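You operate a simulated robot arm through the tools that you are given. There is no shell and no other tool.

You run a simulated robot arm. Do the job below in one go: nothing can be reset, and whatever is moved stays where it is left.

JOB
Swap the blue plate on the plate fixture for the white one.
Fine: lay the black knob on the bench top meanwhile; blue plate on the grey mat; the knob goes back on, run down.

The check looks at the end state, three seconds after you hand in, the way a careful person would. Anything else that was tipped, shoved, dropped, spilled or broken makes it a failure.

ROBOT AND FRAMES
A 6-joint arm with a two-finger parallel gripper, fixed in place. Base frame: the origin is at the foot of the arm, x ahead of it, y to its left, z up; the work surface is at about z = 0.87. Readings come in m, rad, newtons and seconds.
With the tool pointing down near the work surface it reaches from about 0.58 to 0.94 m from the base axis. Its first joint turns from -2.601 to 2.601 rad. Payload 3.43 kg.
Tool frame: the origin (TCP) lies between the finger pads and is the grasp point; the fingertips stand 0.034 m ahead of it; z points along the fingers, y is the line along which they close. The gripper opens to 0.128 m. The fingers are 0.024 m wide and 0.012 m thick; the gripper's body (0.048 by 0.13 m) begins 0.096 m behind the TCP.
Orientation is told as [roll, pitch, yaw] about the base's x, y, z axes, in that order, counted from this pose: with the fingers straight down and closing along the base's y, the tool's x points along the base's -x, its y along +y and its z along -z.

CONTROLS
- The arm moves only by the tool jog_arm. Its argument "rows" is text: rows parted by semicolons, each of 7 numbers parted by spaces: the shift along the tool's x, y, z in units of 100 mm (1.0 is 100 mm), then the turn, a rotation vector about the tool's x, y, z in units of 180 degrees (1.0 is 180 degrees), then the opening in per cent of the stroke, from 0 (shut) to 100 (fully open). In form: dx dy dz ax ay az fingers; .... A call has 1 to 20 rows; each row is the pose to reach, as a shift and turn from the pose commanded when the call began, along the tool's axes at that moment. A call with a number of a shift or a turn outside -1 to 1 is refused whole. A row lasts 0.2 s, in which the tool goes at most 0.05 m and 0.15 rad; a call with a longer step from one row to the next is refused whole, and so is a gripper value outside its range. A pose out of reach is approached as far as the arm can. The call stops where the force on the tool passes 50 N (or 10 N more than at its start, if that is more) or the arm is blocked; 0.2 s more then pass. The fingers move at their own pace (about 0.108 m/s each) and stop on an object; they squeeze with about 21 N. The grip force told is the motor's: it shows also when the fingers shut on nothing. Time passes only in rows, and 0.2 s behind the last, so rows that repeat a pose let the fingers close. It gives the time, the measured TCP pose, the force on the tool (base axes), the opening and the grip force at its end, in the units of the frame above (readings bear some noise), with the torque about the TCP (base axes, N m) and any sound that the robot's microphone picked up.
- Cameras (640 x 400 px; columns grow to the right, rows downward): "scene" is fixed at [0.0498, 0.4998, 1.633]; the picture's right is [0.68, -0.73, 0.00], its down [-0.64, -0.59, -0.48] and it looks along [0.36, 0.33, -0.88] (base axes); focal length 335 px, centre (320, 200). "wrist" rides on the gripper at [0.076, -0.011, -0.16] in the tool frame; the picture's right is [0.15, 0.99, 0.00], its down [-0.88, 0.13, -0.46] and it looks along [-0.45, 0.07, 0.89] (tool axes); focal length 234 px, centre (320, 200). There is no depth. A picture from a camera that has moved, and an enlarged one, comes with that camera's place and axes in the base frame and with its lens.
- get_image(camera): a new picture of that camera. It takes no simulated time.
- lift_body(by): slides the trunk up (or, below 0, down) by that many m; the arm rides with it, the base frame stays. It gives what a move gives, with no picture.
- zoom(camera, box): a new picture of the part [left, top, right, bottom] of that camera's present view, enlarged. It takes no simulated time.
- finish_job(): hands the job in; it is judged then, once.

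Nothing tells you positions but the pictures and the camera data. Unless the task says otherwise, let go and move clear before handing in.

The tools are called after ">>>" by a JSON object that holds its "api" and its "payload". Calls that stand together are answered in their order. jog_arm: Moves the arm, as the interface text tells. Its arguments: {"type":"object","properties":{"rows":{"type":"string"}},"required":["rows"]} The other tools are called the same way: lift_body (by) slides the trunk up or down; get_image (camera) takes a picture; zoom (camera, box) takes an enlarged picture of a part of a camera's view; finish_job () hands the job in.

At the start:

```text
t: 0.0
tcp_pos: [0.4296, 0.7001, 1.1257]
tool_rot: [-0.001, -0.001, -0.001]
wrist_force: [0.3, -0.2, 0.1]
ft_torque: [0.0, 0.0, -0.02]
finger_gap: 0.1279
finger_force: 0.1
trunk travel left (down, up): [-0.65, 0.06]
```

scene: 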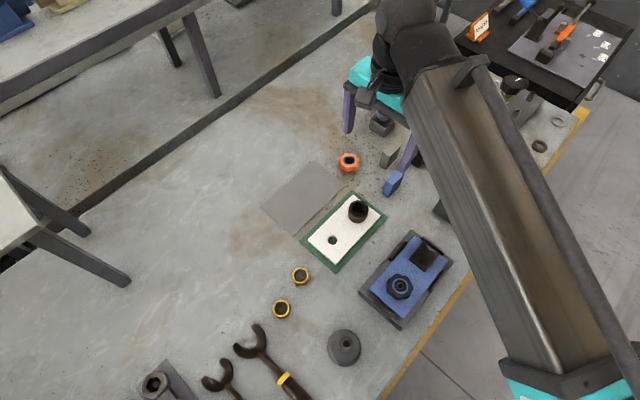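
wrist: 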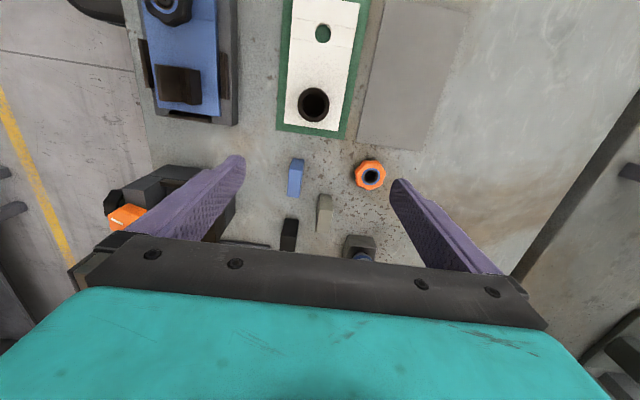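

I see the blue plate on a dark fixture with a black knob, a white plate on a green tray with a black boss on it, and the grey mat beside it. I'll look more closely before moving anything.

>>> {"api": "zoom", "payload": {"camera": "scene", "box": [340, 210, 480, 340]}}

>>> {"api": "zoom", "payload": {"camera": "scene", "box": [250, 130, 430, 280]}}

>>> {"api": "zoom", "payload": {"camera": "wrist", "box": [120, 0, 480, 225]}}

```text
3.08 times, centred on (410, 275) of scene
camera zoom: at [0.0498, 0.4998, 1.633], right [0.68, -0.73, 0.0], down [-0.64, -0.59, -0.48], along [0.36, 0.33, -0.88], focal length 1032 px, centre (43, -31)
```

zoom: 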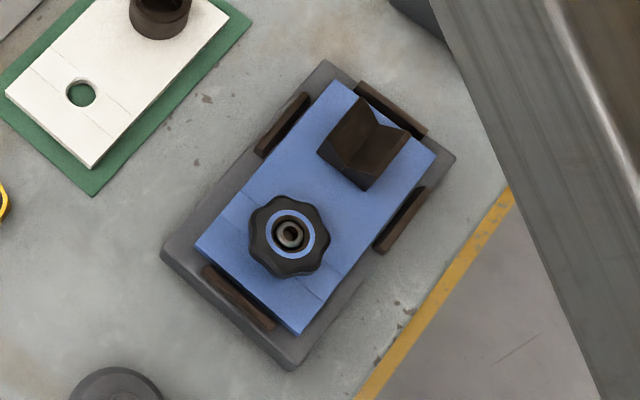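

```text
2.67 times, centred on (340, 205) of scene
camera zoom: at [0.0498, 0.4998, 1.633], right [0.68, -0.73, 0.0], down [-0.64, -0.59, -0.48], along [0.36, 0.33, -0.88], focal length 894 px, centre (267, 187)
```

zoom: 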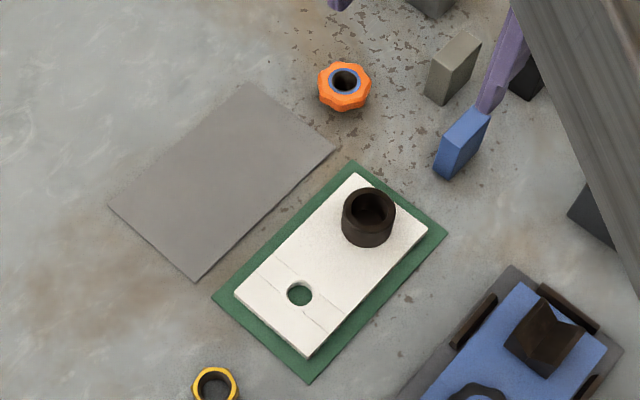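

```text
1.78 times, centred on (300, 112) of wrist
camera zoom: at [0.3532, 0.6884, 1.2846], right [-0.15, 0.99, 0.0], down [0.88, 0.13, 0.46], along [0.45, 0.07, -0.89], focal length 416 px, centre (356, 356)
```

zoom: 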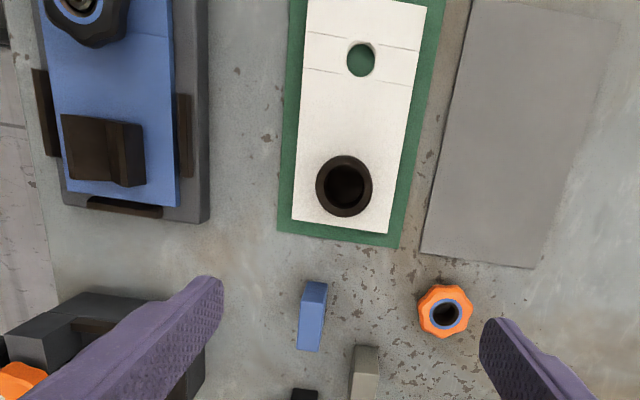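

>>> {"api": "jog_arm", "payload": {"rows": "0.15 -0.4 0 0 0 0 100; 0.3 -0.8 0 0 0 0 100; 0.4 -1.0 0 0 0 0 100; 0.4 -1.0 0 0 0 0 100"}}

```text
t: 1.0
tcp_pos: [0.3894, 0.6001, 1.1247]
tool_rot: [0.001, 0.001, 0.001]
wrist_force: [-0.3, 0.0, 0.5]
ft_torque: [0.01, -0.01, -0.01]
finger_gap: 0.1278
finger_force: 0.1
trunk travel left (down, up): [-0.65, 0.06]
```

The arm tracks well. I'll go on toward the fixture and look from above it.

>>> {"api": "jog_arm", "payload": {"rows": "0.1 -0.4 0 0 0 0 100; 0.2 -0.8 0 0 0 0 100; 0.2 -0.95 0 0 0 0 100; 0.2 -0.95 0 0 0 0 100"}}

>>> {"api": "get_image", "payload": {"camera": "wrist"}}

>>> {"api": "get_image", "payload": {"camera": "scene"}}

```text
t: 2.0
tcp_pos: [0.369, 0.5039, 1.1257]
tool_rot: [0.001, -0.001, 0.0]
wrist_force: [0.3, 0.9, -0.8]
ft_torque: [-0.04, -0.03, 0.0]
finger_gap: 0.128
finger_force: 0.0
trunk travel left (down, up): [-0.65, 0.06]
```

```text
taken
camera wrist: at [0.2934, 0.4916, 1.2845], right [-0.15, 0.99, 0.0], down [0.88, 0.13, 0.46], along [0.45, 0.07, -0.89], focal length 234 px, centre (320, 200)
```

wrist: 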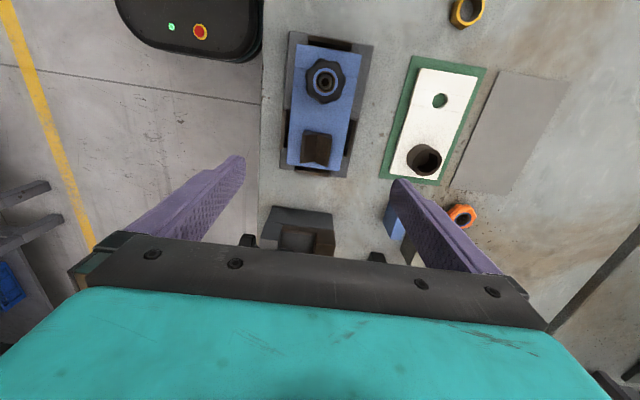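

```text
taken
```

scene: 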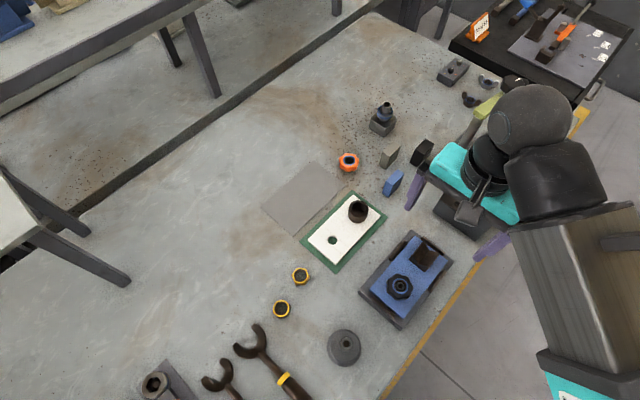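

>>> {"api": "zoom", "payload": {"camera": "wrist", "box": [255, 20, 415, 190]}}

>>> {"api": "zoom", "payload": {"camera": "wrist", "box": [365, 40, 545, 220]}}

>>> {"api": "zoom", "payload": {"camera": "scene", "box": [350, 225, 460, 335]}}

```text
2.35 times, centred on (335, 105) of wrist
camera zoom: at [0.2934, 0.4916, 1.2845], right [-0.15, 0.99, 0.0], down [0.88, 0.13, 0.46], along [0.45, 0.07, -0.89], focal length 551 px, centre (285, 424)
```

zoom: 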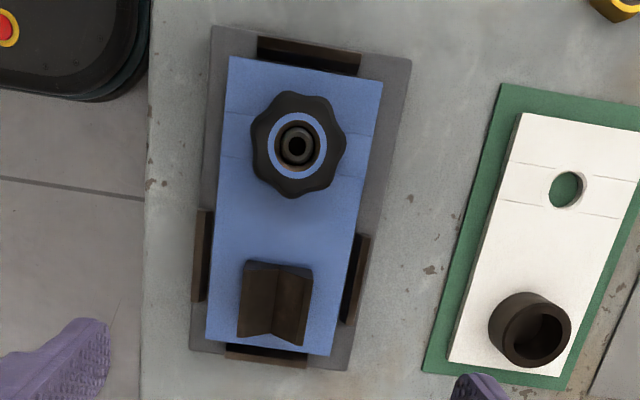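

```text
2.22 times, centred on (455, 130) of wrist
camera zoom: at [0.2934, 0.4916, 1.2845], right [-0.15, 0.99, 0.0], down [0.88, 0.13, 0.46], along [0.45, 0.07, -0.89], focal length 520 px, centre (20, 356)
```

zoom: 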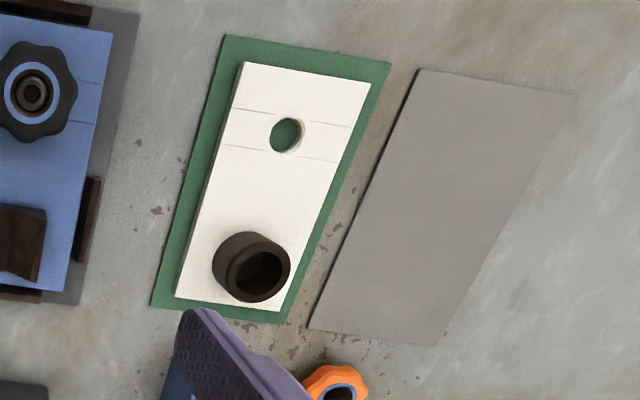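

```text
3.64 times, centred on (405, 280) of scene
camera zoom: at [0.0498, 0.4998, 1.633], right [0.68, -0.73, 0.0], down [-0.64, -0.59, -0.48], along [0.36, 0.33, -0.88], focal length 1220 px, centre (11, -91)
```

zoom: 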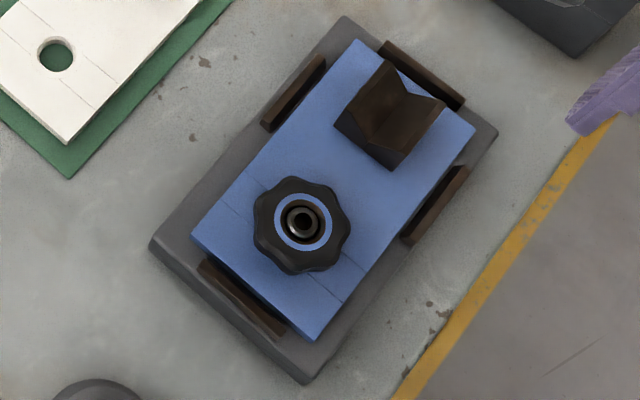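

The plates are axis-aligned: the blue one is centred near (0.34, 0.50) with its top at about z 0.91, and the knob is near (0.295, 0.50). The white plate is centred near (0.339, 0.683). I'll come down above the knob for a closer look.

>>> {"api": "jog_arm", "payload": {"rows": "0.3 -0.02 0.2 0 0 0 100; 0.6 -0.03 0.4 0 0 0 100; 0.74 -0.04 0.7 0 0 0 100; 0.74 -0.04 0.7 0 0 0 100"}}

>>> {"api": "get_image", "payload": {"camera": "wrist"}}

>>> {"api": "get_image", "payload": {"camera": "scene"}}

```text
t: 3.0
tcp_pos: [0.295, 0.5013, 1.0546]
tool_rot: [0.0, 0.001, 0.002]
wrist_force: [-0.3, 0.0, 0.1]
ft_torque: [0.01, -0.01, 0.03]
finger_gap: 0.1281
finger_force: 0.0
trunk travel left (down, up): [-0.65, 0.06]
```

```text
taken
camera wrist: at [0.2189, 0.4891, 1.2141], right [-0.15, 0.99, 0.0], down [0.88, 0.13, 0.46], along [0.45, 0.07, -0.89], focal length 234 px, centre (320, 200)
```

wrist: 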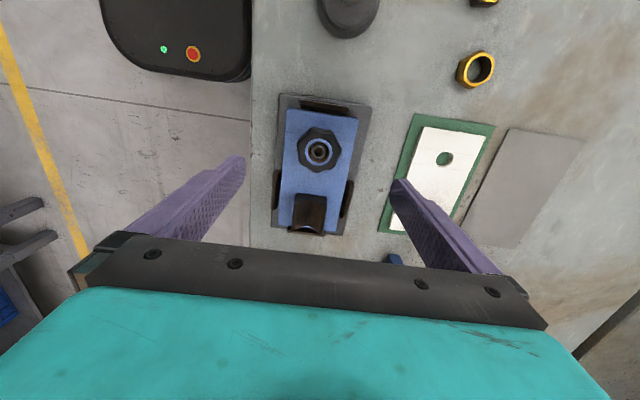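

```text
taken
```

scene: 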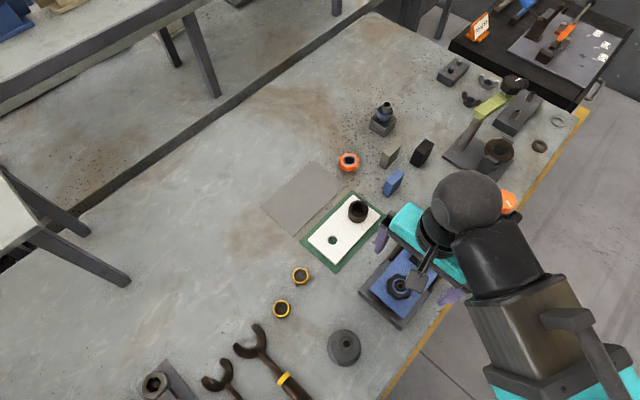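

>>> {"api": "zoom", "payload": {"camera": "wrist", "box": [260, 85, 380, 245]}}

>>> {"api": "zoom", "payload": {"camera": "scene", "box": [350, 230, 470, 330]}}

```text
2.50 times, centred on (320, 165) of wrist
camera zoom: at [0.2189, 0.4891, 1.2141], right [-0.15, 0.99, 0.0], down [0.88, 0.13, 0.46], along [0.45, 0.07, -0.89], focal length 585 px, centre (320, 288)
```

zoom: 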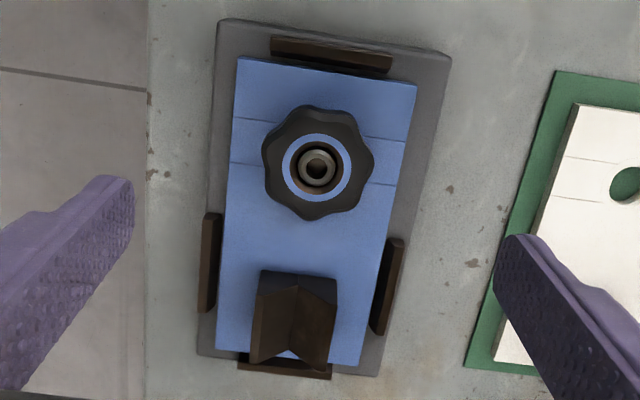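

```text
4.00 times, centred on (410, 280) of scene
camera zoom: at [0.0498, 0.4998, 1.633], right [0.68, -0.73, 0.0], down [-0.64, -0.59, -0.48], along [0.36, 0.33, -0.88], focal length 1342 px, centre (-40, -120)
```

zoom: 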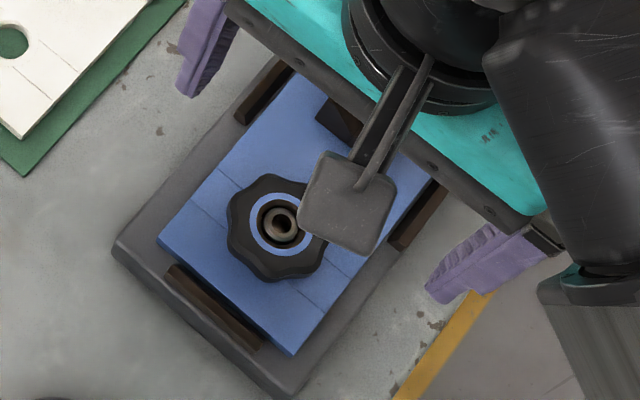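

Now I'll go down over the knob with the fingers partly closed, stopping a little high so I can check alignment.

>>> {"api": "jog_arm", "payload": {"rows": "0.01 0 0.3 0 0 0 70; 0.015 0 0.6 0 0 0 60; 0.015 0 0.8 0 0 0 60; 0.015 0 0.9 0 0 0 60; 0.015 0 0.9 0 0 0 60"}}

>>> {"api": "zoom", "payload": {"camera": "wrist", "box": [220, 100, 420, 260]}}

>>> {"api": "zoom", "payload": {"camera": "scene", "box": [350, 230, 470, 330]}}

```text
t: 4.2
tcp_pos: [0.2924, 0.5018, 0.9639]
tool_rot: [0.001, -0.001, -0.002]
wrist_force: [0.3, 0.2, 0.4]
ft_torque: [0.0, 0.0, -0.01]
finger_gap: 0.0769
finger_force: 0.2
trunk travel left (down, up): [-0.65, 0.06]
```

```text
2.50 times, centred on (320, 180) of wrist
camera zoom: at [0.2172, 0.4894, 1.1244], right [-0.15, 0.99, 0.0], down [0.88, 0.13, 0.46], along [0.45, 0.07, -0.89], focal length 585 px, centre (320, 250)
```

zoom: 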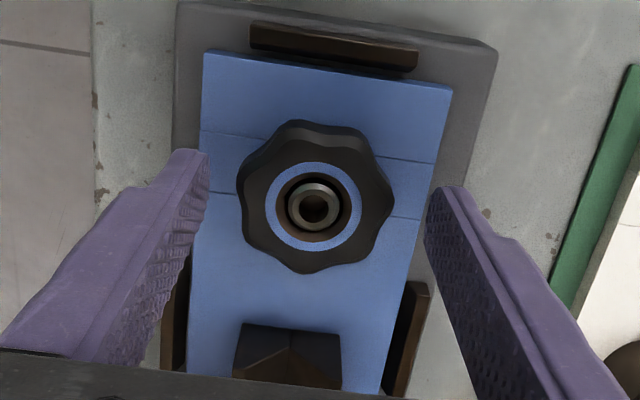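

```text
4.00 times, centred on (410, 280) of scene
camera zoom: at [0.0498, 0.4998, 1.633], right [0.68, -0.73, 0.0], down [-0.64, -0.59, -0.48], along [0.36, 0.33, -0.88], focal length 1342 px, centre (-40, -120)
```

zoom: 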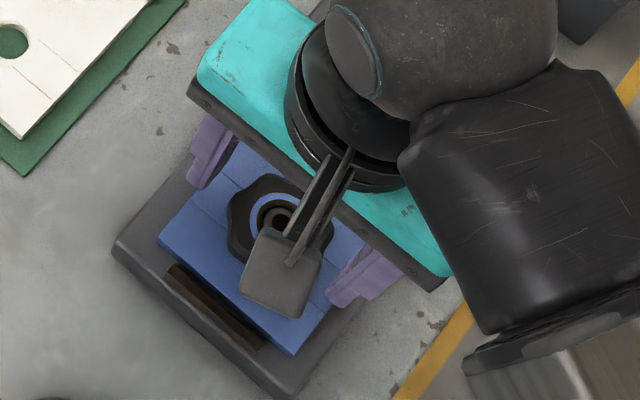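

>>> {"api": "jog_arm", "payload": {"rows": "0 -0.02 0.07 0 0 0 60; 0 -0.02 0.14 0 0 0 60; 0 -0.02 0.14 0 0 0 30; 0 -0.02 0.14 0 0 0 0; 0 -0.02 0.14 0 0 0 0; 0 -0.02 0.14 0 0 0 0"}}

>>> {"api": "zoom", "payload": {"camera": "wrist", "box": [220, 100, 420, 260]}}

```text
t: 5.6
tcp_pos: [0.2936, 0.4992, 0.9514]
tool_rot: [-0.001, -0.001, 0.001]
wrist_force: [0.5, 6.1, 0.6]
ft_torque: [0.25, 0.03, -0.03]
finger_gap: 0.0539
finger_force: 20.9
trunk travel left (down, up): [-0.65, 0.06]
```

```text
2.50 times, centred on (320, 180) of wrist
camera zoom: at [0.2176, 0.4875, 1.1106], right [-0.15, 0.99, 0.0], down [0.88, 0.13, 0.46], along [0.45, 0.07, -0.89], focal length 585 px, centre (320, 250)
```

zoom: 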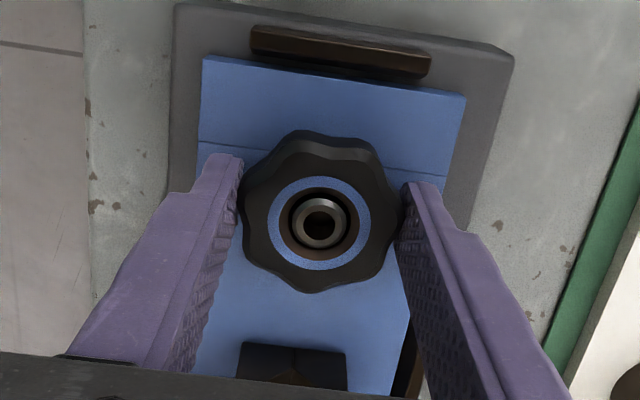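

The knob is held at 0.054 m. I'll try a first counter-clockwise turn (as seen from above) and read the torque.

>>> {"api": "jog_arm", "payload": {"rows": "0 0.01 0 0 0 -0.04 0; 0 0.01 0 0 0 -0.08 0; 0 0.01 -0.002 0 0 -0.12 0; 0 0.01 -0.003 0 0 -0.16 0; 0 0.01 -0.004 0 0 -0.2 0; 0 0.01 -0.005 0 0 -0.25 0; 0 0.01 -0.005 0 0 -0.25 0"}}

>>> {"api": "zoom", "payload": {"camera": "wrist", "box": [220, 100, 420, 260]}}

```text
refused: row 6 steps farther than a row can; nothing moved
```

```text
2.50 times, centred on (320, 180) of wrist
camera zoom: at [0.2176, 0.4875, 1.1106], right [-0.15, 0.99, 0.0], down [0.88, 0.13, 0.46], along [0.45, 0.07, -0.89], focal length 585 px, centre (320, 250)
```

zoom: 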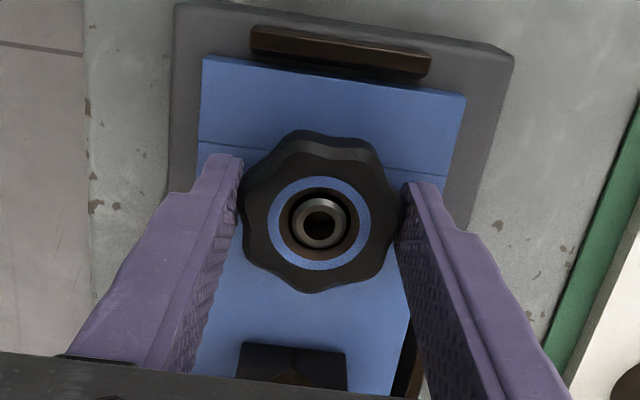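

The call was refused because one step was too long, so nothing moved. I'll repeat it with even, shorter steps.

>>> {"api": "jog_arm", "payload": {"rows": "0 0.01 0 0 0 -0.04 0; 0 0.01 0 0 0 -0.08 0; 0 0.01 -0.002 0 0 -0.12 0; 0 0.01 -0.003 0 0 -0.16 0; 0 0.01 -0.004 0 0 -0.2 0; 0 0.01 -0.005 0 0 -0.24 0; 0 0.01 -0.005 0 0 -0.24 0"}}

>>> {"api": "zoom", "payload": {"camera": "wrist", "box": [220, 100, 420, 260]}}

```text
t: 7.2
tcp_pos: [0.2939, 0.4995, 0.9526]
tool_rot: [-0.003, 0.002, 0.755]
wrist_force: [-0.9, -12.5, -3.2]
ft_torque: [-0.29, -0.11, 0.04]
finger_gap: 0.0537
finger_force: 21.1
trunk travel left (down, up): [-0.65, 0.06]
```

```text
2.50 times, centred on (320, 180) of wrist
camera zoom: at [0.2463, 0.4382, 1.1116], right [-0.79, 0.62, 0.0], down [0.55, 0.7, 0.45], along [0.28, 0.36, -0.89], focal length 585 px, centre (320, 250)
```

zoom: 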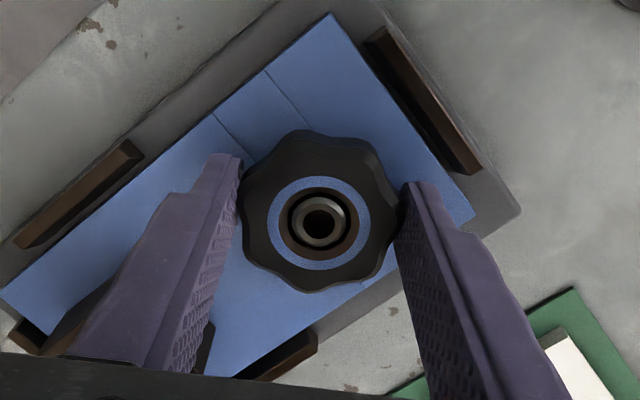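

The knob turns freely with the gripper. I'll keep going counter-clockwise, with a small centring correction and a slight rise.

>>> {"api": "jog_arm", "payload": {"rows": "0.005 -0.005 0 0 0 -0.04 0; 0.005 -0.005 0 0 0 -0.08 0; 0.005 -0.005 0 0 0 -0.12 0; 0.005 -0.005 0 0 0 -0.16 0; 0.005 -0.005 0 0 0 -0.2 0; 0.005 -0.005 -0.001 0 0 -0.24 0; 0.005 -0.005 -0.001 0 0 -0.28 0; 0.005 -0.005 -0.002 0 0 -0.32 0; 0.005 -0.005 -0.003 0 0 -0.36 0; 0.005 -0.005 -0.003 0 0 -0.4 0; 0.005 -0.005 -0.004 0 0 -0.44 0; 0.005 -0.005 -0.004 0 0 -0.48 0; 0.005 -0.005 -0.004 0 0 -0.48 0"}}

>>> {"api": "zoom", "payload": {"camera": "wrist", "box": [220, 100, 420, 260]}}

```text
t: 10.0
tcp_pos: [0.2949, 0.5, 0.9535]
tool_rot: [-0.001, -0.001, 2.264]
wrist_force: [12.2, -3.1, 10.2]
ft_torque: [-0.07, -0.24, 0.04]
finger_gap: 0.0539
finger_force: 20.9
trunk travel left (down, up): [-0.65, 0.06]
```

```text
2.50 times, centred on (320, 180) of wrist
camera zoom: at [0.3517, 0.4474, 1.1122], right [-0.67, -0.74, 0.0], down [-0.66, 0.59, 0.46], along [-0.34, 0.3, -0.89], focal length 585 px, centre (320, 250)
```

zoom: 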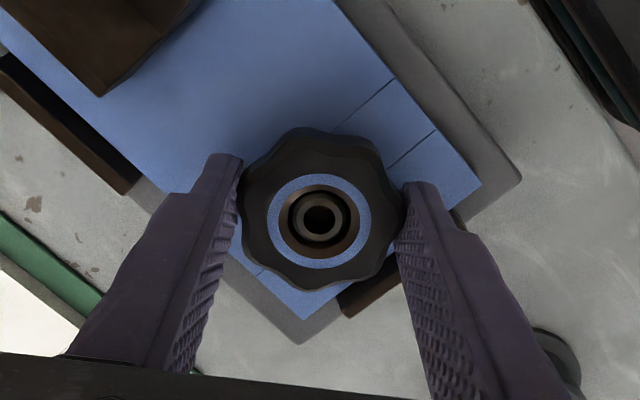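

>>> {"api": "jog_arm", "payload": {"rows": "0.005 -0.003 -0.003 0 0 -0.04 0; 0.005 -0.003 -0.004 0 0 -0.08 0; 0.005 -0.003 -0.0045 0 0 -0.12 0; 0.005 -0.003 -0.005 0 0 -0.16 0; 0.005 -0.003 -0.006 0 0 -0.2 0; 0.005 -0.003 -0.007 0 0 -0.24 0; 0.005 -0.003 -0.007 0 0 -0.24 0"}}

```text
t: 11.6
tcp_pos: [0.2941, 0.5003, 0.9536]
tool_rot: [-0.001, -0.001, 3.018]
wrist_force: [5.5, 0.6, 9.4]
ft_torque: [0.0, -0.01, -0.02]
finger_gap: 0.054
finger_force: 21.3
trunk travel left (down, up): [-0.65, 0.06]
```

>>> {"api": "jog_arm", "payload": {"rows": "0.003 -0.000 -0.004 0 0 -0.04 0; 0.003 0 -0.006 0 0 -0.08 0; 0.003 0 -0.008 0 0 -0.12 0; 0.003 0 -0.010 0 0 -0.16 0; 0.003 0 -0.011 0 0 -0.2 0; 0.003 0 -0.012 0 0 -0.24 0; 0.003 0 -0.012 0 0 -0.24 0"}}

>>> {"api": "get_image", "payload": {"camera": "wrist"}}

>>> {"api": "get_image", "payload": {"camera": "scene"}}

```text
t: 13.2
tcp_pos: [0.2949, 0.499, 0.956]
tool_rot: [-0.002, 0.003, -2.512]
wrist_force: [6.0, 5.1, 14.2]
ft_torque: [0.12, -0.13, 0.04]
finger_gap: 0.0536
finger_force: 21.1
trunk travel left (down, up): [-0.65, 0.06]
```

```text
taken
camera wrist: at [0.3492, 0.5522, 1.1139], right [0.7, -0.71, 0.0], down [-0.63, -0.62, 0.45], along [-0.32, -0.32, -0.89], focal length 234 px, centre (320, 200)
```

wrist: 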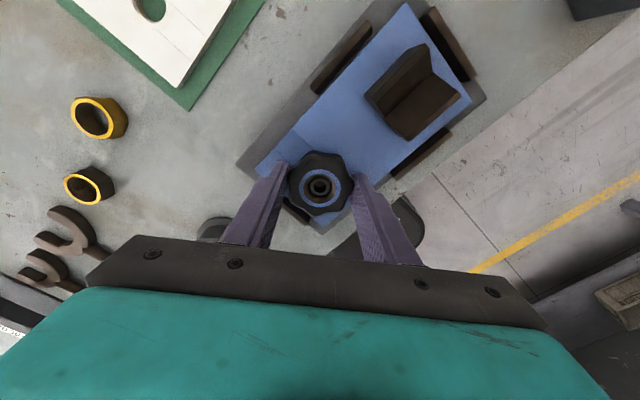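

```text
taken
```

scene: 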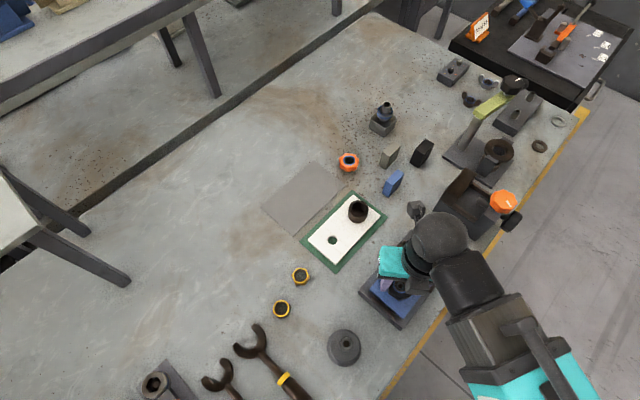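

The knob is following and pushing up on the tool, so the pitch is coarse. I'll keep turning and rise faster.

>>> {"api": "jog_arm", "payload": {"rows": "0.003 -0.000 -0.004 0 0 -0.04 0; 0.003 0 -0.008 0 0 -0.08 0; 0.003 0 -0.011 0 0 -0.12 0; 0.003 0 -0.014 0 0 -0.16 0; 0.003 0 -0.017 0 0 -0.2 0; 0.003 0 -0.02 0 0 -0.24 0; 0.003 0 -0.02 0 0 -0.24 0"}}

>>> {"api": "zoom", "payload": {"camera": "wrist", "box": [220, 100, 420, 260]}}

```text
t: 14.8
tcp_pos: [0.2943, 0.4998, 0.9541]
tool_rot: [0.015, -0.001, -2.145]
wrist_force: [34.9, -15.6, -7.3]
ft_torque: [-0.22, -0.21, 0.0]
finger_gap: 0.0546
finger_force: 20.7
out of reach, approached as far as the arm can: row 3, 4, 5, 6, 7
trunk travel left (down, up): [-0.65, 0.06]
```

```text
2.50 times, centred on (320, 180) of wrist
camera zoom: at [0.3244, 0.5698, 1.1137], right [0.91, -0.41, 0.01], down [-0.37, -0.81, 0.46], along [-0.18, -0.42, -0.89], focal length 585 px, centre (320, 250)
```

zoom: 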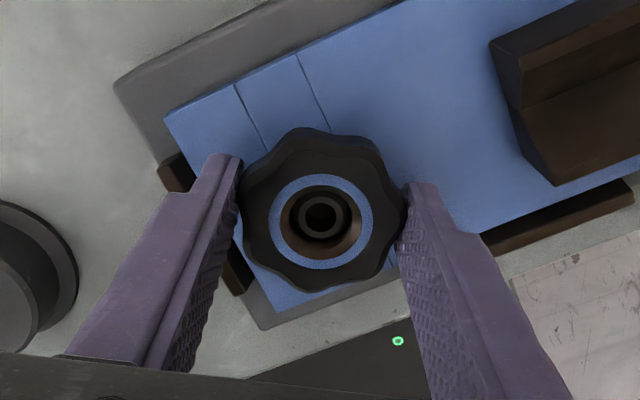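

The wrist has reached its turning limit. I'll let go, then turn back clockwise in the open to re-grip.

>>> {"api": "jog_arm", "payload": {"rows": "0.003 0 -0.01 0 0 -0.12 40; 0.003 0 -0.01 0 0 -0.12 60; 0.003 0 -0.01 0 0 -0.12 60; 0.003 0 -0.01 0 0 -0.12 60"}}

>>> {"api": "zoom", "payload": {"camera": "wrist", "box": [220, 100, 420, 260]}}

```text
refused: row 1 steps farther than a row can; nothing moved
```

```text
2.50 times, centred on (320, 180) of wrist
camera zoom: at [0.3244, 0.5698, 1.1137], right [0.91, -0.41, 0.01], down [-0.37, -0.81, 0.46], along [-0.18, -0.42, -0.89], focal length 585 px, centre (320, 250)
```

zoom: 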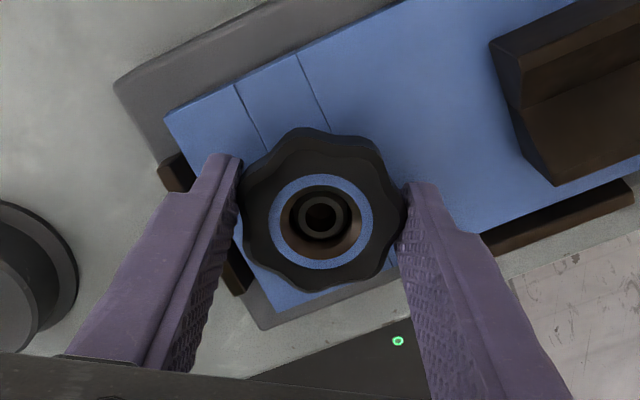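

>>> {"api": "jog_arm", "payload": {"rows": "0 0 0 0 0 0 40; 0 0 0 0 0 0 60; 0 0 0 0 0 0 60"}}

>>> {"api": "zoom", "payload": {"camera": "wrist", "box": [220, 100, 420, 260]}}

```text
t: 15.6
tcp_pos: [0.2872, 0.5026, 0.9561]
tool_rot: [0.002, -0.001, -2.142]
wrist_force: [0.1, 0.1, 0.2]
ft_torque: [-0.01, 0.02, 0.0]
finger_gap: 0.0769
finger_force: 0.1
trunk travel left (down, up): [-0.65, 0.06]
```

```text
2.50 times, centred on (320, 180) of wrist
camera zoom: at [0.3184, 0.572, 1.1149], right [0.91, -0.41, 0.0], down [-0.37, -0.81, 0.46], along [-0.19, -0.42, -0.89], focal length 585 px, centre (320, 250)
```

zoom: 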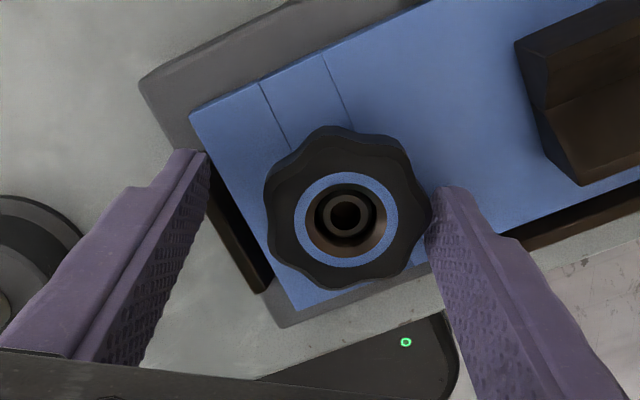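

>>> {"api": "jog_arm", "payload": {"rows": "0 0 -0.2 0 0 0.0 60; 0 0 -0.4 0 0 0.04 60; 0 0 -0.4 0 0 0.085 60; 0 0 -0.4 0 0 0.13 60; 0 0 -0.4 0 0 0.175 60; 0 0 -0.4 0 0 0.22 60; 0 0 -0.4 0 0 0.265 60; 0 0 -0.4 0 0 0.31 60; 0 0 -0.4 0 0 0.355 60; 0 0 -0.4 0 0 0.4 60; 0 0 -0.4 0 0 0.445 60; 0 0 -0.4 0 0 0.49 60; 0 0 -0.4 0 0 0.535 60; 0 0 -0.4 0 0 0.58 60; 0 0 -0.4 0 0 0.625 60; 0 0 -0.4 0 0 0.67 60; 0 0 -0.4 0 0 0.715 60; 0 0 -0.4 0 0 0.76 60; 0 0 -0.4 0 0 0.805 60; 0 0 -0.4 0 0 0.805 60"}}

```text
t: 19.8
tcp_pos: [0.2885, 0.5031, 0.9954]
tool_rot: [-0.004, 0.002, 1.61]
wrist_force: [-1.2, -0.4, -0.4]
ft_torque: [-0.02, 0.01, 0.01]
finger_gap: 0.0772
finger_force: 0.1
trunk travel left (down, up): [-0.65, 0.06]
```

>>> {"api": "jog_arm", "payload": {"rows": "0.035 -0.06 0 0 0 0.045 60; 0.035 -0.06 0 0 0 0.09 60; 0.035 -0.06 0 0 0 0.135 60; 0.035 -0.06 0 0 0 0.18 60; 0.035 -0.06 0 0 0 0.225 60; 0.035 -0.06 0 0 0 0.27 60; 0.035 -0.06 0 0 0 0.315 60; 0.035 -0.06 0 0 0 0.36 60; 0.035 -0.06 0 0 0 0.405 60; 0.035 -0.06 0 0 0 0.45 60; 0.035 -0.06 0 0 0 0.495 60; 0.035 -0.06 0 0 0 0.54 60; 0.035 -0.06 0 0 0 0.585 60; 0.035 -0.06 0 0 0 0.63 60; 0.035 -0.06 0 0 0 0.675 60; 0.035 -0.06 0 0 0 0.72 60; 0.035 -0.06 0 0 0 0.765 60; 0.035 -0.06 0 0 0 0.81 60; 0.035 -0.06 0 0 0 0.855 60; 0.035 -0.06 0 0 0 0.855 60"}}

>>> {"api": "get_image", "payload": {"camera": "wrist"}}

>>> {"api": "get_image", "payload": {"camera": "scene"}}

```text
t: 24.0
tcp_pos: [0.2943, 0.4994, 0.9963]
tool_rot: [0.003, -0.004, -1.077]
wrist_force: [0.1, -0.4, 0.2]
ft_torque: [0.0, 0.02, 0.01]
finger_gap: 0.077
finger_force: 0.1
trunk travel left (down, up): [-0.65, 0.06]
```

```text
taken
camera wrist: at [0.2482, 0.5602, 1.155], right [0.8, 0.6, 0.0], down [0.53, -0.71, 0.46], along [0.28, -0.37, -0.89], focal length 234 px, centre (320, 200)
```

wrist: 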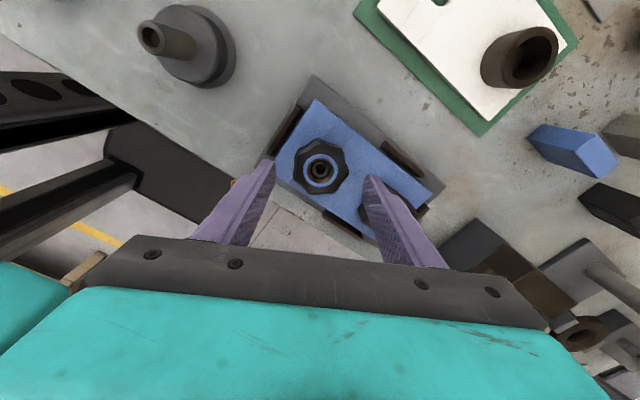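

```text
taken
```

scene: 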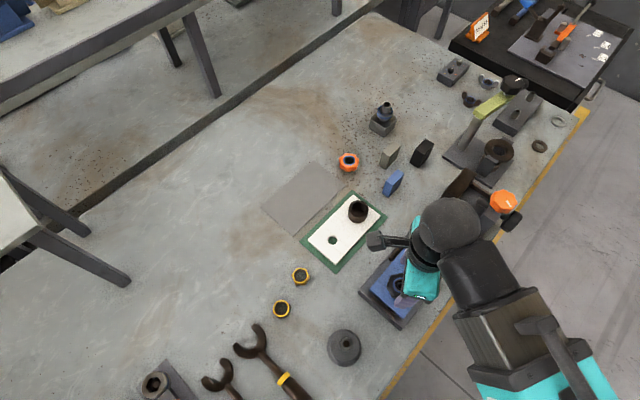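

>>> {"api": "jog_arm", "payload": {"rows": "0 0 0 0 0 0.045 60; 0 0 0 0 0 0.09 60; 0 0 0 0 0 0.135 60; 0 0 0 0 0 0.18 60; 0 0 0 0 0 0.225 60; 0 0 0 0 0 0.27 60; 0 0 0 0 0 0.27 60"}}

>>> {"api": "get_image", "payload": {"camera": "scene"}}

>>> {"api": "zoom", "payload": {"camera": "wrist", "box": [220, 100, 420, 260]}}

```text
t: 25.6
tcp_pos: [0.3051, 0.495, 0.9965]
tool_rot: [0.003, 0.0, -1.918]
wrist_force: [-0.2, 0.2, -0.6]
ft_torque: [-0.02, -0.04, 0.0]
finger_gap: 0.0768
finger_force: 0.1
out of reach, approached as far as the arm can: row 6, 7
trunk travel left (down, up): [-0.65, 0.06]
```

```text
taken
```

scene: 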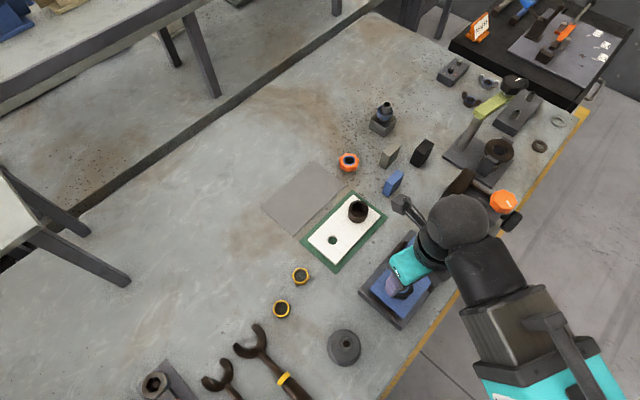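

```text
2.50 times, centred on (320, 180) of wrist
camera zoom: at [0.3199, 0.5686, 1.1556], right [0.98, -0.2, 0.0], down [-0.18, -0.87, 0.46], along [-0.09, -0.45, -0.89], focal length 585 px, centre (320, 250)
```

zoom: 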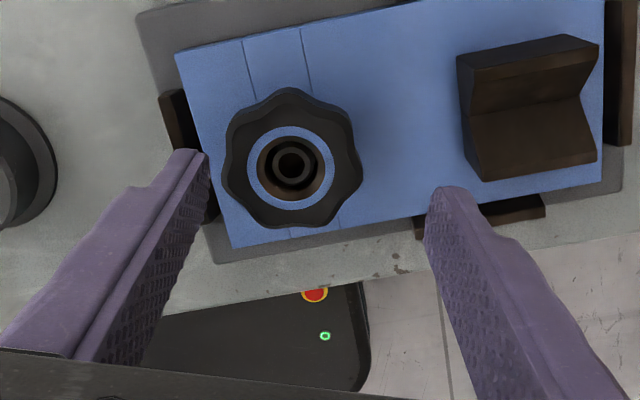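

>>> {"api": "jog_arm", "payload": {"rows": "0.006 -0.06 0 0 0 -0.03 60; 0.006 -0.115 0 0 0 -0.055 60; 0.006 -0.115 0 0 0 -0.055 60; 0.006 -0.115 0 0 0 -0.055 60"}}

>>> {"api": "zoom", "payload": {"camera": "wrist", "box": [220, 100, 420, 260]}}

>>> {"api": "zoom", "payload": {"camera": "scene", "box": [340, 200, 480, 340]}}

```text
t: 26.6
tcp_pos: [0.2953, 0.499, 0.9953]
tool_rot: [0.003, -0.001, -1.75]
wrist_force: [0.3, -0.8, 0.0]
ft_torque: [0.04, 0.03, 0.01]
finger_gap: 0.0767
finger_force: 0.0
trunk travel left (down, up): [-0.65, 0.06]
```

```text
2.50 times, centred on (320, 180) of wrist
camera zoom: at [0.297, 0.5744, 1.1552], right [1.0, -0.03, 0.0], down [-0.03, -0.89, 0.46], along [-0.01, -0.46, -0.89], focal length 585 px, centre (320, 250)
```

zoom: 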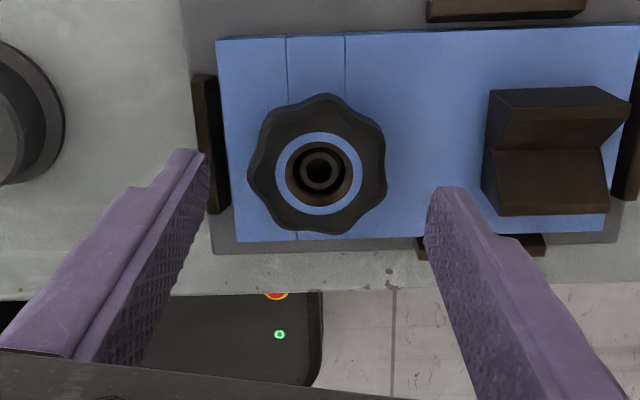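

```text
2.86 times, centred on (410, 270) of scene
camera zoom: at [0.0498, 0.4998, 1.633], right [0.68, -0.73, 0.0], down [-0.64, -0.59, -0.48], along [0.36, 0.33, -0.88], focal length 958 px, centre (63, 0)
```

zoom: 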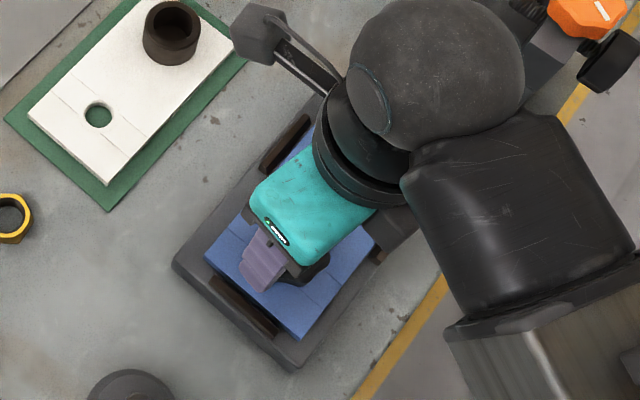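

The knob has risen on the stud. I'll narrow the fingers to clear the end rail, go down, grip again and continue turning.

>>> {"api": "jog_arm", "payload": {"rows": "0 0 0.1 0 0 0 48; 0 0 0.2 0 0 0 48; 0 0 0.3 0 0 0 48; 0 0 0.38 0 0 0 48; 0 0 0.4 0 0 0 48; 0 0 0.4 0 0 0 0; 0 0 0.4 0 0 0 0; 0 0 0.4 0 0 0 0"}}

>>> {"api": "zoom", "payload": {"camera": "wrist", "box": [220, 100, 420, 260]}}

```text
t: 28.4
tcp_pos: [0.2946, 0.4987, 0.9558]
tool_rot: [0.003, -0.002, -1.752]
wrist_force: [-4.4, -0.2, -1.0]
ft_torque: [0.08, 0.26, 0.01]
finger_gap: 0.0537
finger_force: 21.0
trunk travel left (down, up): [-0.65, 0.06]
```

```text
2.50 times, centred on (320, 180) of wrist
camera zoom: at [0.2967, 0.5741, 1.1151], right [1.0, -0.03, 0.0], down [-0.03, -0.89, 0.46], along [-0.01, -0.46, -0.89], focal length 585 px, centre (320, 250)
```

zoom: 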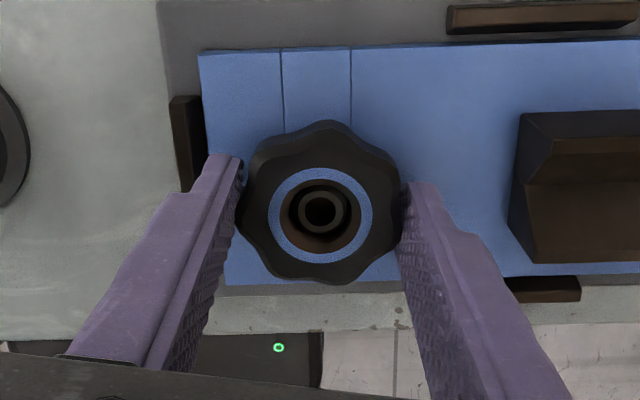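

>>> {"api": "jog_arm", "payload": {"rows": "0 0 0 0 0 -0.045 0; 0 0 -0.001 0 0 -0.09 0; 0 0 -0.002 0 0 -0.135 0; 0 0 -0.003 0 0 -0.18 0; 0 0 -0.004 0 0 -0.225 0; 0 0 -0.005 0 0 -0.27 0; 0 0 -0.006 0 0 -0.315 0; 0 0 -0.007 0 0 -0.36 0; 0 0 -0.008 0 0 -0.405 0; 0 0 -0.008 0 0 -0.405 0"}}

```text
t: 30.6
tcp_pos: [0.2944, 0.4992, 0.9567]
tool_rot: [-0.002, -0.002, -0.476]
wrist_force: [0.6, -0.9, 0.0]
ft_torque: [-0.02, -0.01, -0.04]
finger_gap: 0.0538
finger_force: 21.4
trunk travel left (down, up): [-0.65, 0.06]
```

>>> {"api": "jog_arm", "payload": {"rows": "0 0 -0.001 0 0 -0.045 0; 0 0 -0.002 0 0 -0.09 0; 0 0 -0.003 0 0 -0.135 0; 0 0 -0.004 0 0 -0.18 0; 0 0 -0.005 0 0 -0.225 0; 0 0 -0.006 0 0 -0.27 0; 0 0 -0.007 0 0 -0.315 0; 0 0 -0.008 0 0 -0.36 0; 0 0 -0.009 0 0 -0.405 0; 0 0 -0.01 0 0 -0.45 0; 0 0 -0.011 0 0 -0.495 0; 0 0 -0.012 0 0 -0.54 0; 0 0 -0.013 0 0 -0.585 0; 0 0 -0.014 0 0 -0.63 0; 0 0 -0.014 0 0 -0.63 0"}}

>>> {"api": "zoom", "payload": {"camera": "wrist", "box": [220, 100, 420, 260]}}

```text
t: 33.8
tcp_pos: [0.2954, 0.5004, 0.9577]
tool_rot: [-0.004, 0.003, 1.501]
wrist_force: [-0.3, 0.4, -0.5]
ft_torque: [0.03, 0.0, 0.01]
finger_gap: 0.0532
finger_force: 21.3
trunk travel left (down, up): [-0.65, 0.06]
```

```text
2.50 times, centred on (320, 180) of wrist
camera zoom: at [0.3006, 0.4219, 1.1176], right [-1.0, -0.08, 0.0], down [-0.07, 0.89, 0.45], along [-0.03, 0.45, -0.89], focal length 585 px, centre (320, 250)
```

zoom: 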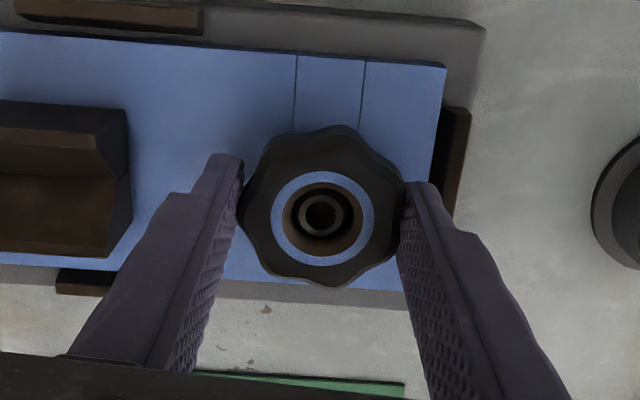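

The forces have dropped to nothing, so the knob is probably free. I'll lift gently and watch the pull.

>>> {"api": "jog_arm", "payload": {"rows": "0 0 -0.01 0 0 0 0; 0 0 -0.03 0 0 0 0; 0 0 -0.06 0 0 0 0; 0 0 -0.06 0 0 0 0"}}

>>> {"api": "zoom", "payload": {"camera": "wrist", "box": [220, 100, 420, 260]}}

```text
t: 34.8
tcp_pos: [0.2967, 0.4997, 0.9644]
tool_rot: [-0.003, 0.001, 1.501]
wrist_force: [-0.3, 1.0, -0.6]
ft_torque: [0.02, 0.05, -0.02]
finger_gap: 0.0535
finger_force: 21.0
trunk travel left (down, up): [-0.65, 0.06]
```

```text
2.50 times, centred on (320, 180) of wrist
camera zoom: at [0.3006, 0.4219, 1.1244], right [-1.0, -0.08, 0.0], down [-0.07, 0.89, 0.45], along [-0.03, 0.45, -0.89], focal length 585 px, centre (320, 250)
```

zoom: 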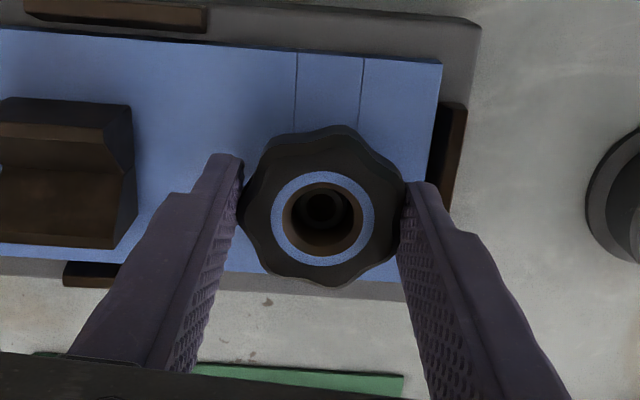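

The knob is off the stud. I'll lift it well clear, turn the wrist back to yaw 0, then carry the knob to the bare bench area near (0.17, 0.80).

>>> {"api": "jog_arm", "payload": {"rows": "0 0 -0.2 0 0 0.0 0; 0 0 -0.5 0 0 0.0434 0; 0 0 -0.8 0 0 0.0868 0; 0 0 -0.9 0 0 0.1302 0; 0 0 -0.9 0 0 0.1736 0; 0 0 -0.9 0 0 0.217 0; 0 0 -0.9 0 0 0.2604 0; 0 0 -0.9 0 0 0.3038 0; 0 0 -0.9 0 0 0.3472 0; 0 0 -0.9 0 0 0.3906 0; 0 0 -0.9 0 0 0.434 0; 0 0 -0.9 0 0 0.4775 0; 0 0 -0.9 0 0 0.4775 0"}}

>>> {"api": "get_image", "payload": {"camera": "scene"}}

>>> {"api": "get_image", "payload": {"camera": "wrist"}}

```text
t: 37.6
tcp_pos: [0.2942, 0.4978, 1.0535]
tool_rot: [0.0, -0.003, -0.002]
wrist_force: [0.0, -0.2, -0.6]
ft_torque: [0.02, -0.02, -0.02]
finger_gap: 0.0533
finger_force: 21.0
trunk travel left (down, up): [-0.65, 0.06]
```

```text
taken
```

scene: 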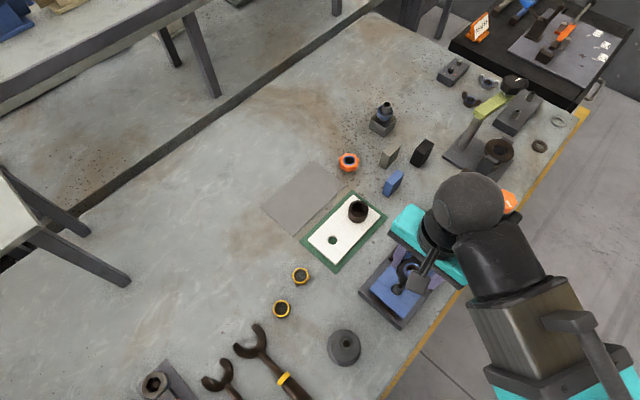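

```text
taken
camera wrist: at [0.2185, 0.4866, 1.2136], right [-0.15, 0.99, 0.0], down [0.88, 0.13, 0.46], along [0.45, 0.06, -0.89], focal length 234 px, centre (320, 200)
```

wrist: 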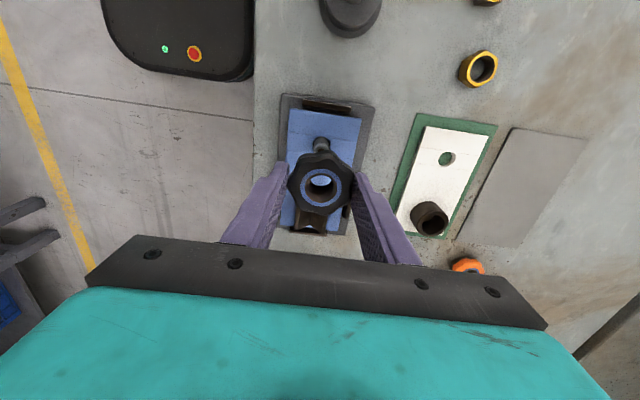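

>>> {"api": "jog_arm", "payload": {"rows": "0.1 0.3 0 0 0 0 0; 0.25 0.65 0 0 0 0 0; 0.35 0.95 0 0 0 0 0; 0.35 0.95 0 0 0 0 0"}}

>>> {"api": "jog_arm", "payload": {"rows": "0.15 0.35 0 0 0 0 0; 0.3 0.7 0 0 0 0 0; 0.45 1.0 0 0 0 0 0; 0.45 1.0 0 0 0 0 0"}}

>>> {"api": "jog_arm", "payload": {"rows": "0.15 0.35 0.1 0 0 0 0; 0.3 0.7 0.3 0 0 0 0; 0.44 1.0 0.5 0 0 0 0; 0.44 1.0 0.5 0 0 0 0"}}

>>> {"api": "get_image", "payload": {"camera": "scene"}}

>>> {"api": "get_image", "payload": {"camera": "wrist"}}

```text
t: 38.6
tcp_pos: [0.2599, 0.5934, 1.0535]
tool_rot: [-0.003, -0.003, 0.0]
wrist_force: [0.3, -0.4, -0.2]
ft_torque: [-0.01, -0.02, -0.01]
finger_gap: 0.0535
finger_force: 21.1
trunk travel left (down, up): [-0.65, 0.06]
```

```text
t: 39.6
tcp_pos: [0.2131, 0.6938, 1.0523]
tool_rot: [-0.002, -0.004, -0.001]
wrist_force: [0.0, -0.2, -2.0]
ft_torque: [-0.02, 0.01, 0.02]
finger_gap: 0.0531
finger_force: 21.0
trunk travel left (down, up): [-0.65, 0.06]
```

```text
t: 40.6
tcp_pos: [0.1693, 0.7949, 1.0024]
tool_rot: [-0.003, -0.006, 0.0]
wrist_force: [-0.4, 0.0, -0.9]
ft_torque: [-0.01, 0.02, 0.0]
finger_gap: 0.0534
finger_force: 20.8
trunk travel left (down, up): [-0.65, 0.06]
```

```text
taken
```

scene: 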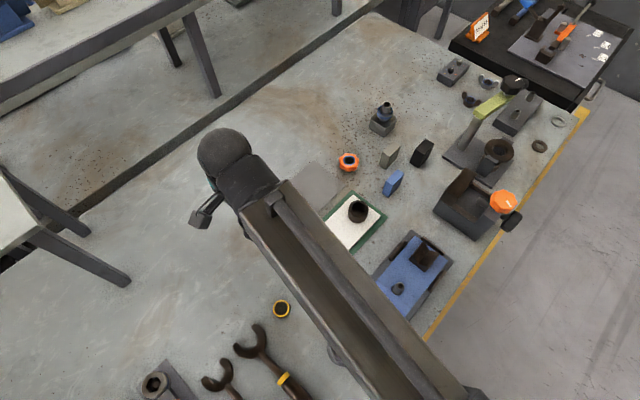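

```text
taken
camera wrist: at [0.0942, 0.7824, 1.1616], right [-0.15, 0.99, 0.0], down [0.88, 0.13, 0.46], along [0.45, 0.07, -0.89], focal length 234 px, centre (320, 200)
```

wrist: 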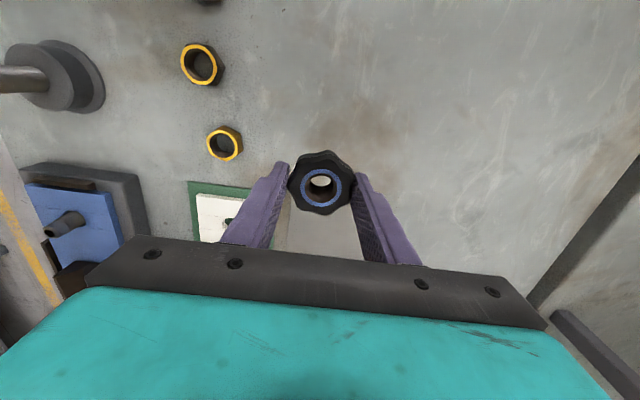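

>>> {"api": "jog_arm", "payload": {"rows": "0 0 0.3 0 0 0 0; 0 0 0.55 0 0 0 0; 0 0 0.7 0 0 0 0; 0 0 0.78 0 0 0 0; 0 0 0.78 0 0 0 0"}}

>>> {"api": "zoom", "payload": {"camera": "wrist", "box": [220, 100, 420, 260]}}

>>> {"api": "zoom", "payload": {"camera": "scene", "box": [180, 170, 340, 290]}}

```text
t: 41.8
tcp_pos: [0.1698, 0.7934, 0.9262]
tool_rot: [0.0, -0.002, -0.001]
wrist_force: [0.1, 0.0, -1.3]
ft_torque: [-0.02, 0.02, -0.01]
finger_gap: 0.0534
finger_force: 21.2
trunk travel left (down, up): [-0.65, 0.06]
```

```text
2.50 times, centred on (320, 180) of wrist
camera zoom: at [0.0946, 0.7821, 1.0846], right [-0.15, 0.99, 0.0], down [0.88, 0.13, 0.46], along [0.45, 0.07, -0.89], focal length 585 px, centre (320, 250)
```

zoom: 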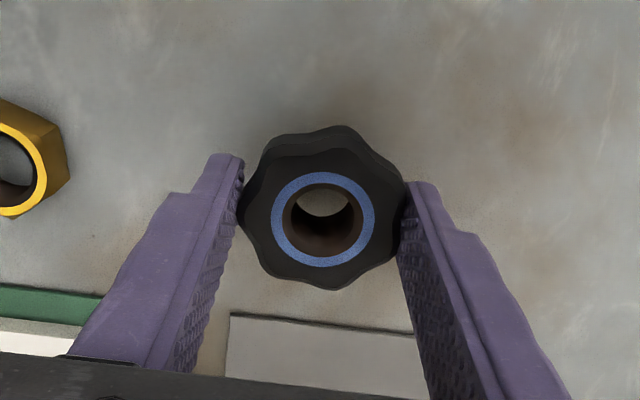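

```text
3.33 times, centred on (260, 230) of scene
camera zoom: at [0.0498, 0.4998, 1.633], right [0.68, -0.73, 0.0], down [-0.64, -0.59, -0.48], along [0.36, 0.33, -0.88], focal length 1118 px, centre (520, 100)
```

zoom: 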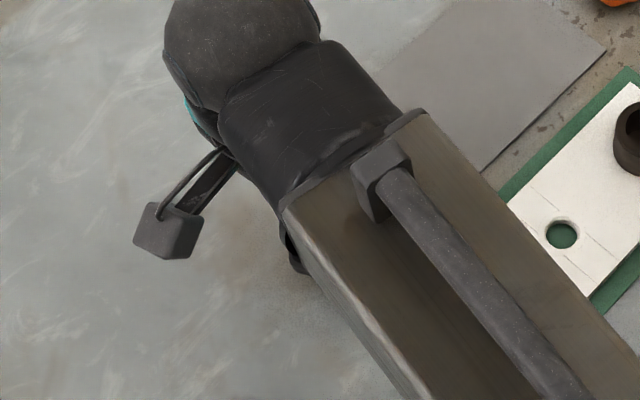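

>>> {"api": "jog_arm", "payload": {"rows": "0 0 0.015 0 0 0 0; 0 0 0.03 0 0 0 0; 0 0 0.045 0 0 0 0; 0 0 0.05 0 0 0 0; 0 0 0.05 0 0 0 0"}}

>>> {"api": "jog_arm", "payload": {"rows": "0 0 0.01 0 0 0 0; 0 0 0.02 0 0 0 0; 0 0 0.025 0 0 0 0; 0 0 0.025 0 0 0 0"}}

```text
t: 43.0
tcp_pos: [0.1719, 0.7953, 0.9199]
tool_rot: [-0.002, -0.004, 0.0]
wrist_force: [0.2, 0.6, -1.4]
ft_torque: [0.01, 0.0, 0.01]
finger_gap: 0.0534
finger_force: 21.2
trunk travel left (down, up): [-0.65, 0.06]
```

```text
t: 44.0
tcp_pos: [0.1715, 0.7942, 0.9176]
tool_rot: [-0.003, -0.004, -0.002]
wrist_force: [1.3, -0.3, -1.1]
ft_torque: [0.0, 0.02, -0.04]
finger_gap: 0.0535
finger_force: 20.9
trunk travel left (down, up): [-0.65, 0.06]
```

>>> {"api": "jog_arm", "payload": {"rows": "0 0 0.01 0 0 0 0; 0 0 0.02 0 0 0 0; 0 0 0.02 0 0 0 0"}}

>>> {"api": "jog_arm", "payload": {"rows": "0 0 0.01 0 0 0 0; 0 0 0.02 0 0 0 0; 0 0 0.02 0 0 0 0"}}

>>> {"api": "jog_arm", "payload": {"rows": "0 0 0.01 0 0 0 0; 0 0 0.015 0 0 0 0; 0 0 0.015 0 0 0 0"}}

```text
t: 44.8
tcp_pos: [0.172, 0.794, 0.9157]
tool_rot: [-0.003, -0.003, 0.0]
wrist_force: [0.3, 0.2, -0.5]
ft_torque: [-0.01, 0.0, 0.04]
finger_gap: 0.0534
finger_force: 20.9
trunk travel left (down, up): [-0.65, 0.06]
```

```text
t: 45.6
tcp_pos: [0.1694, 0.7941, 0.9137]
tool_rot: [-0.002, -0.004, -0.001]
wrist_force: [-0.1, 0.3, -0.3]
ft_torque: [0.01, -0.01, 0.01]
finger_gap: 0.0535
finger_force: 20.7
trunk travel left (down, up): [-0.65, 0.06]
```

```text
t: 46.4
tcp_pos: [0.1707, 0.7941, 0.9132]
tool_rot: [-0.003, -0.004, -0.001]
wrist_force: [0.0, 0.7, -0.4]
ft_torque: [0.02, 0.0, 0.01]
finger_gap: 0.0536
finger_force: 21.1
trunk travel left (down, up): [-0.65, 0.06]
```

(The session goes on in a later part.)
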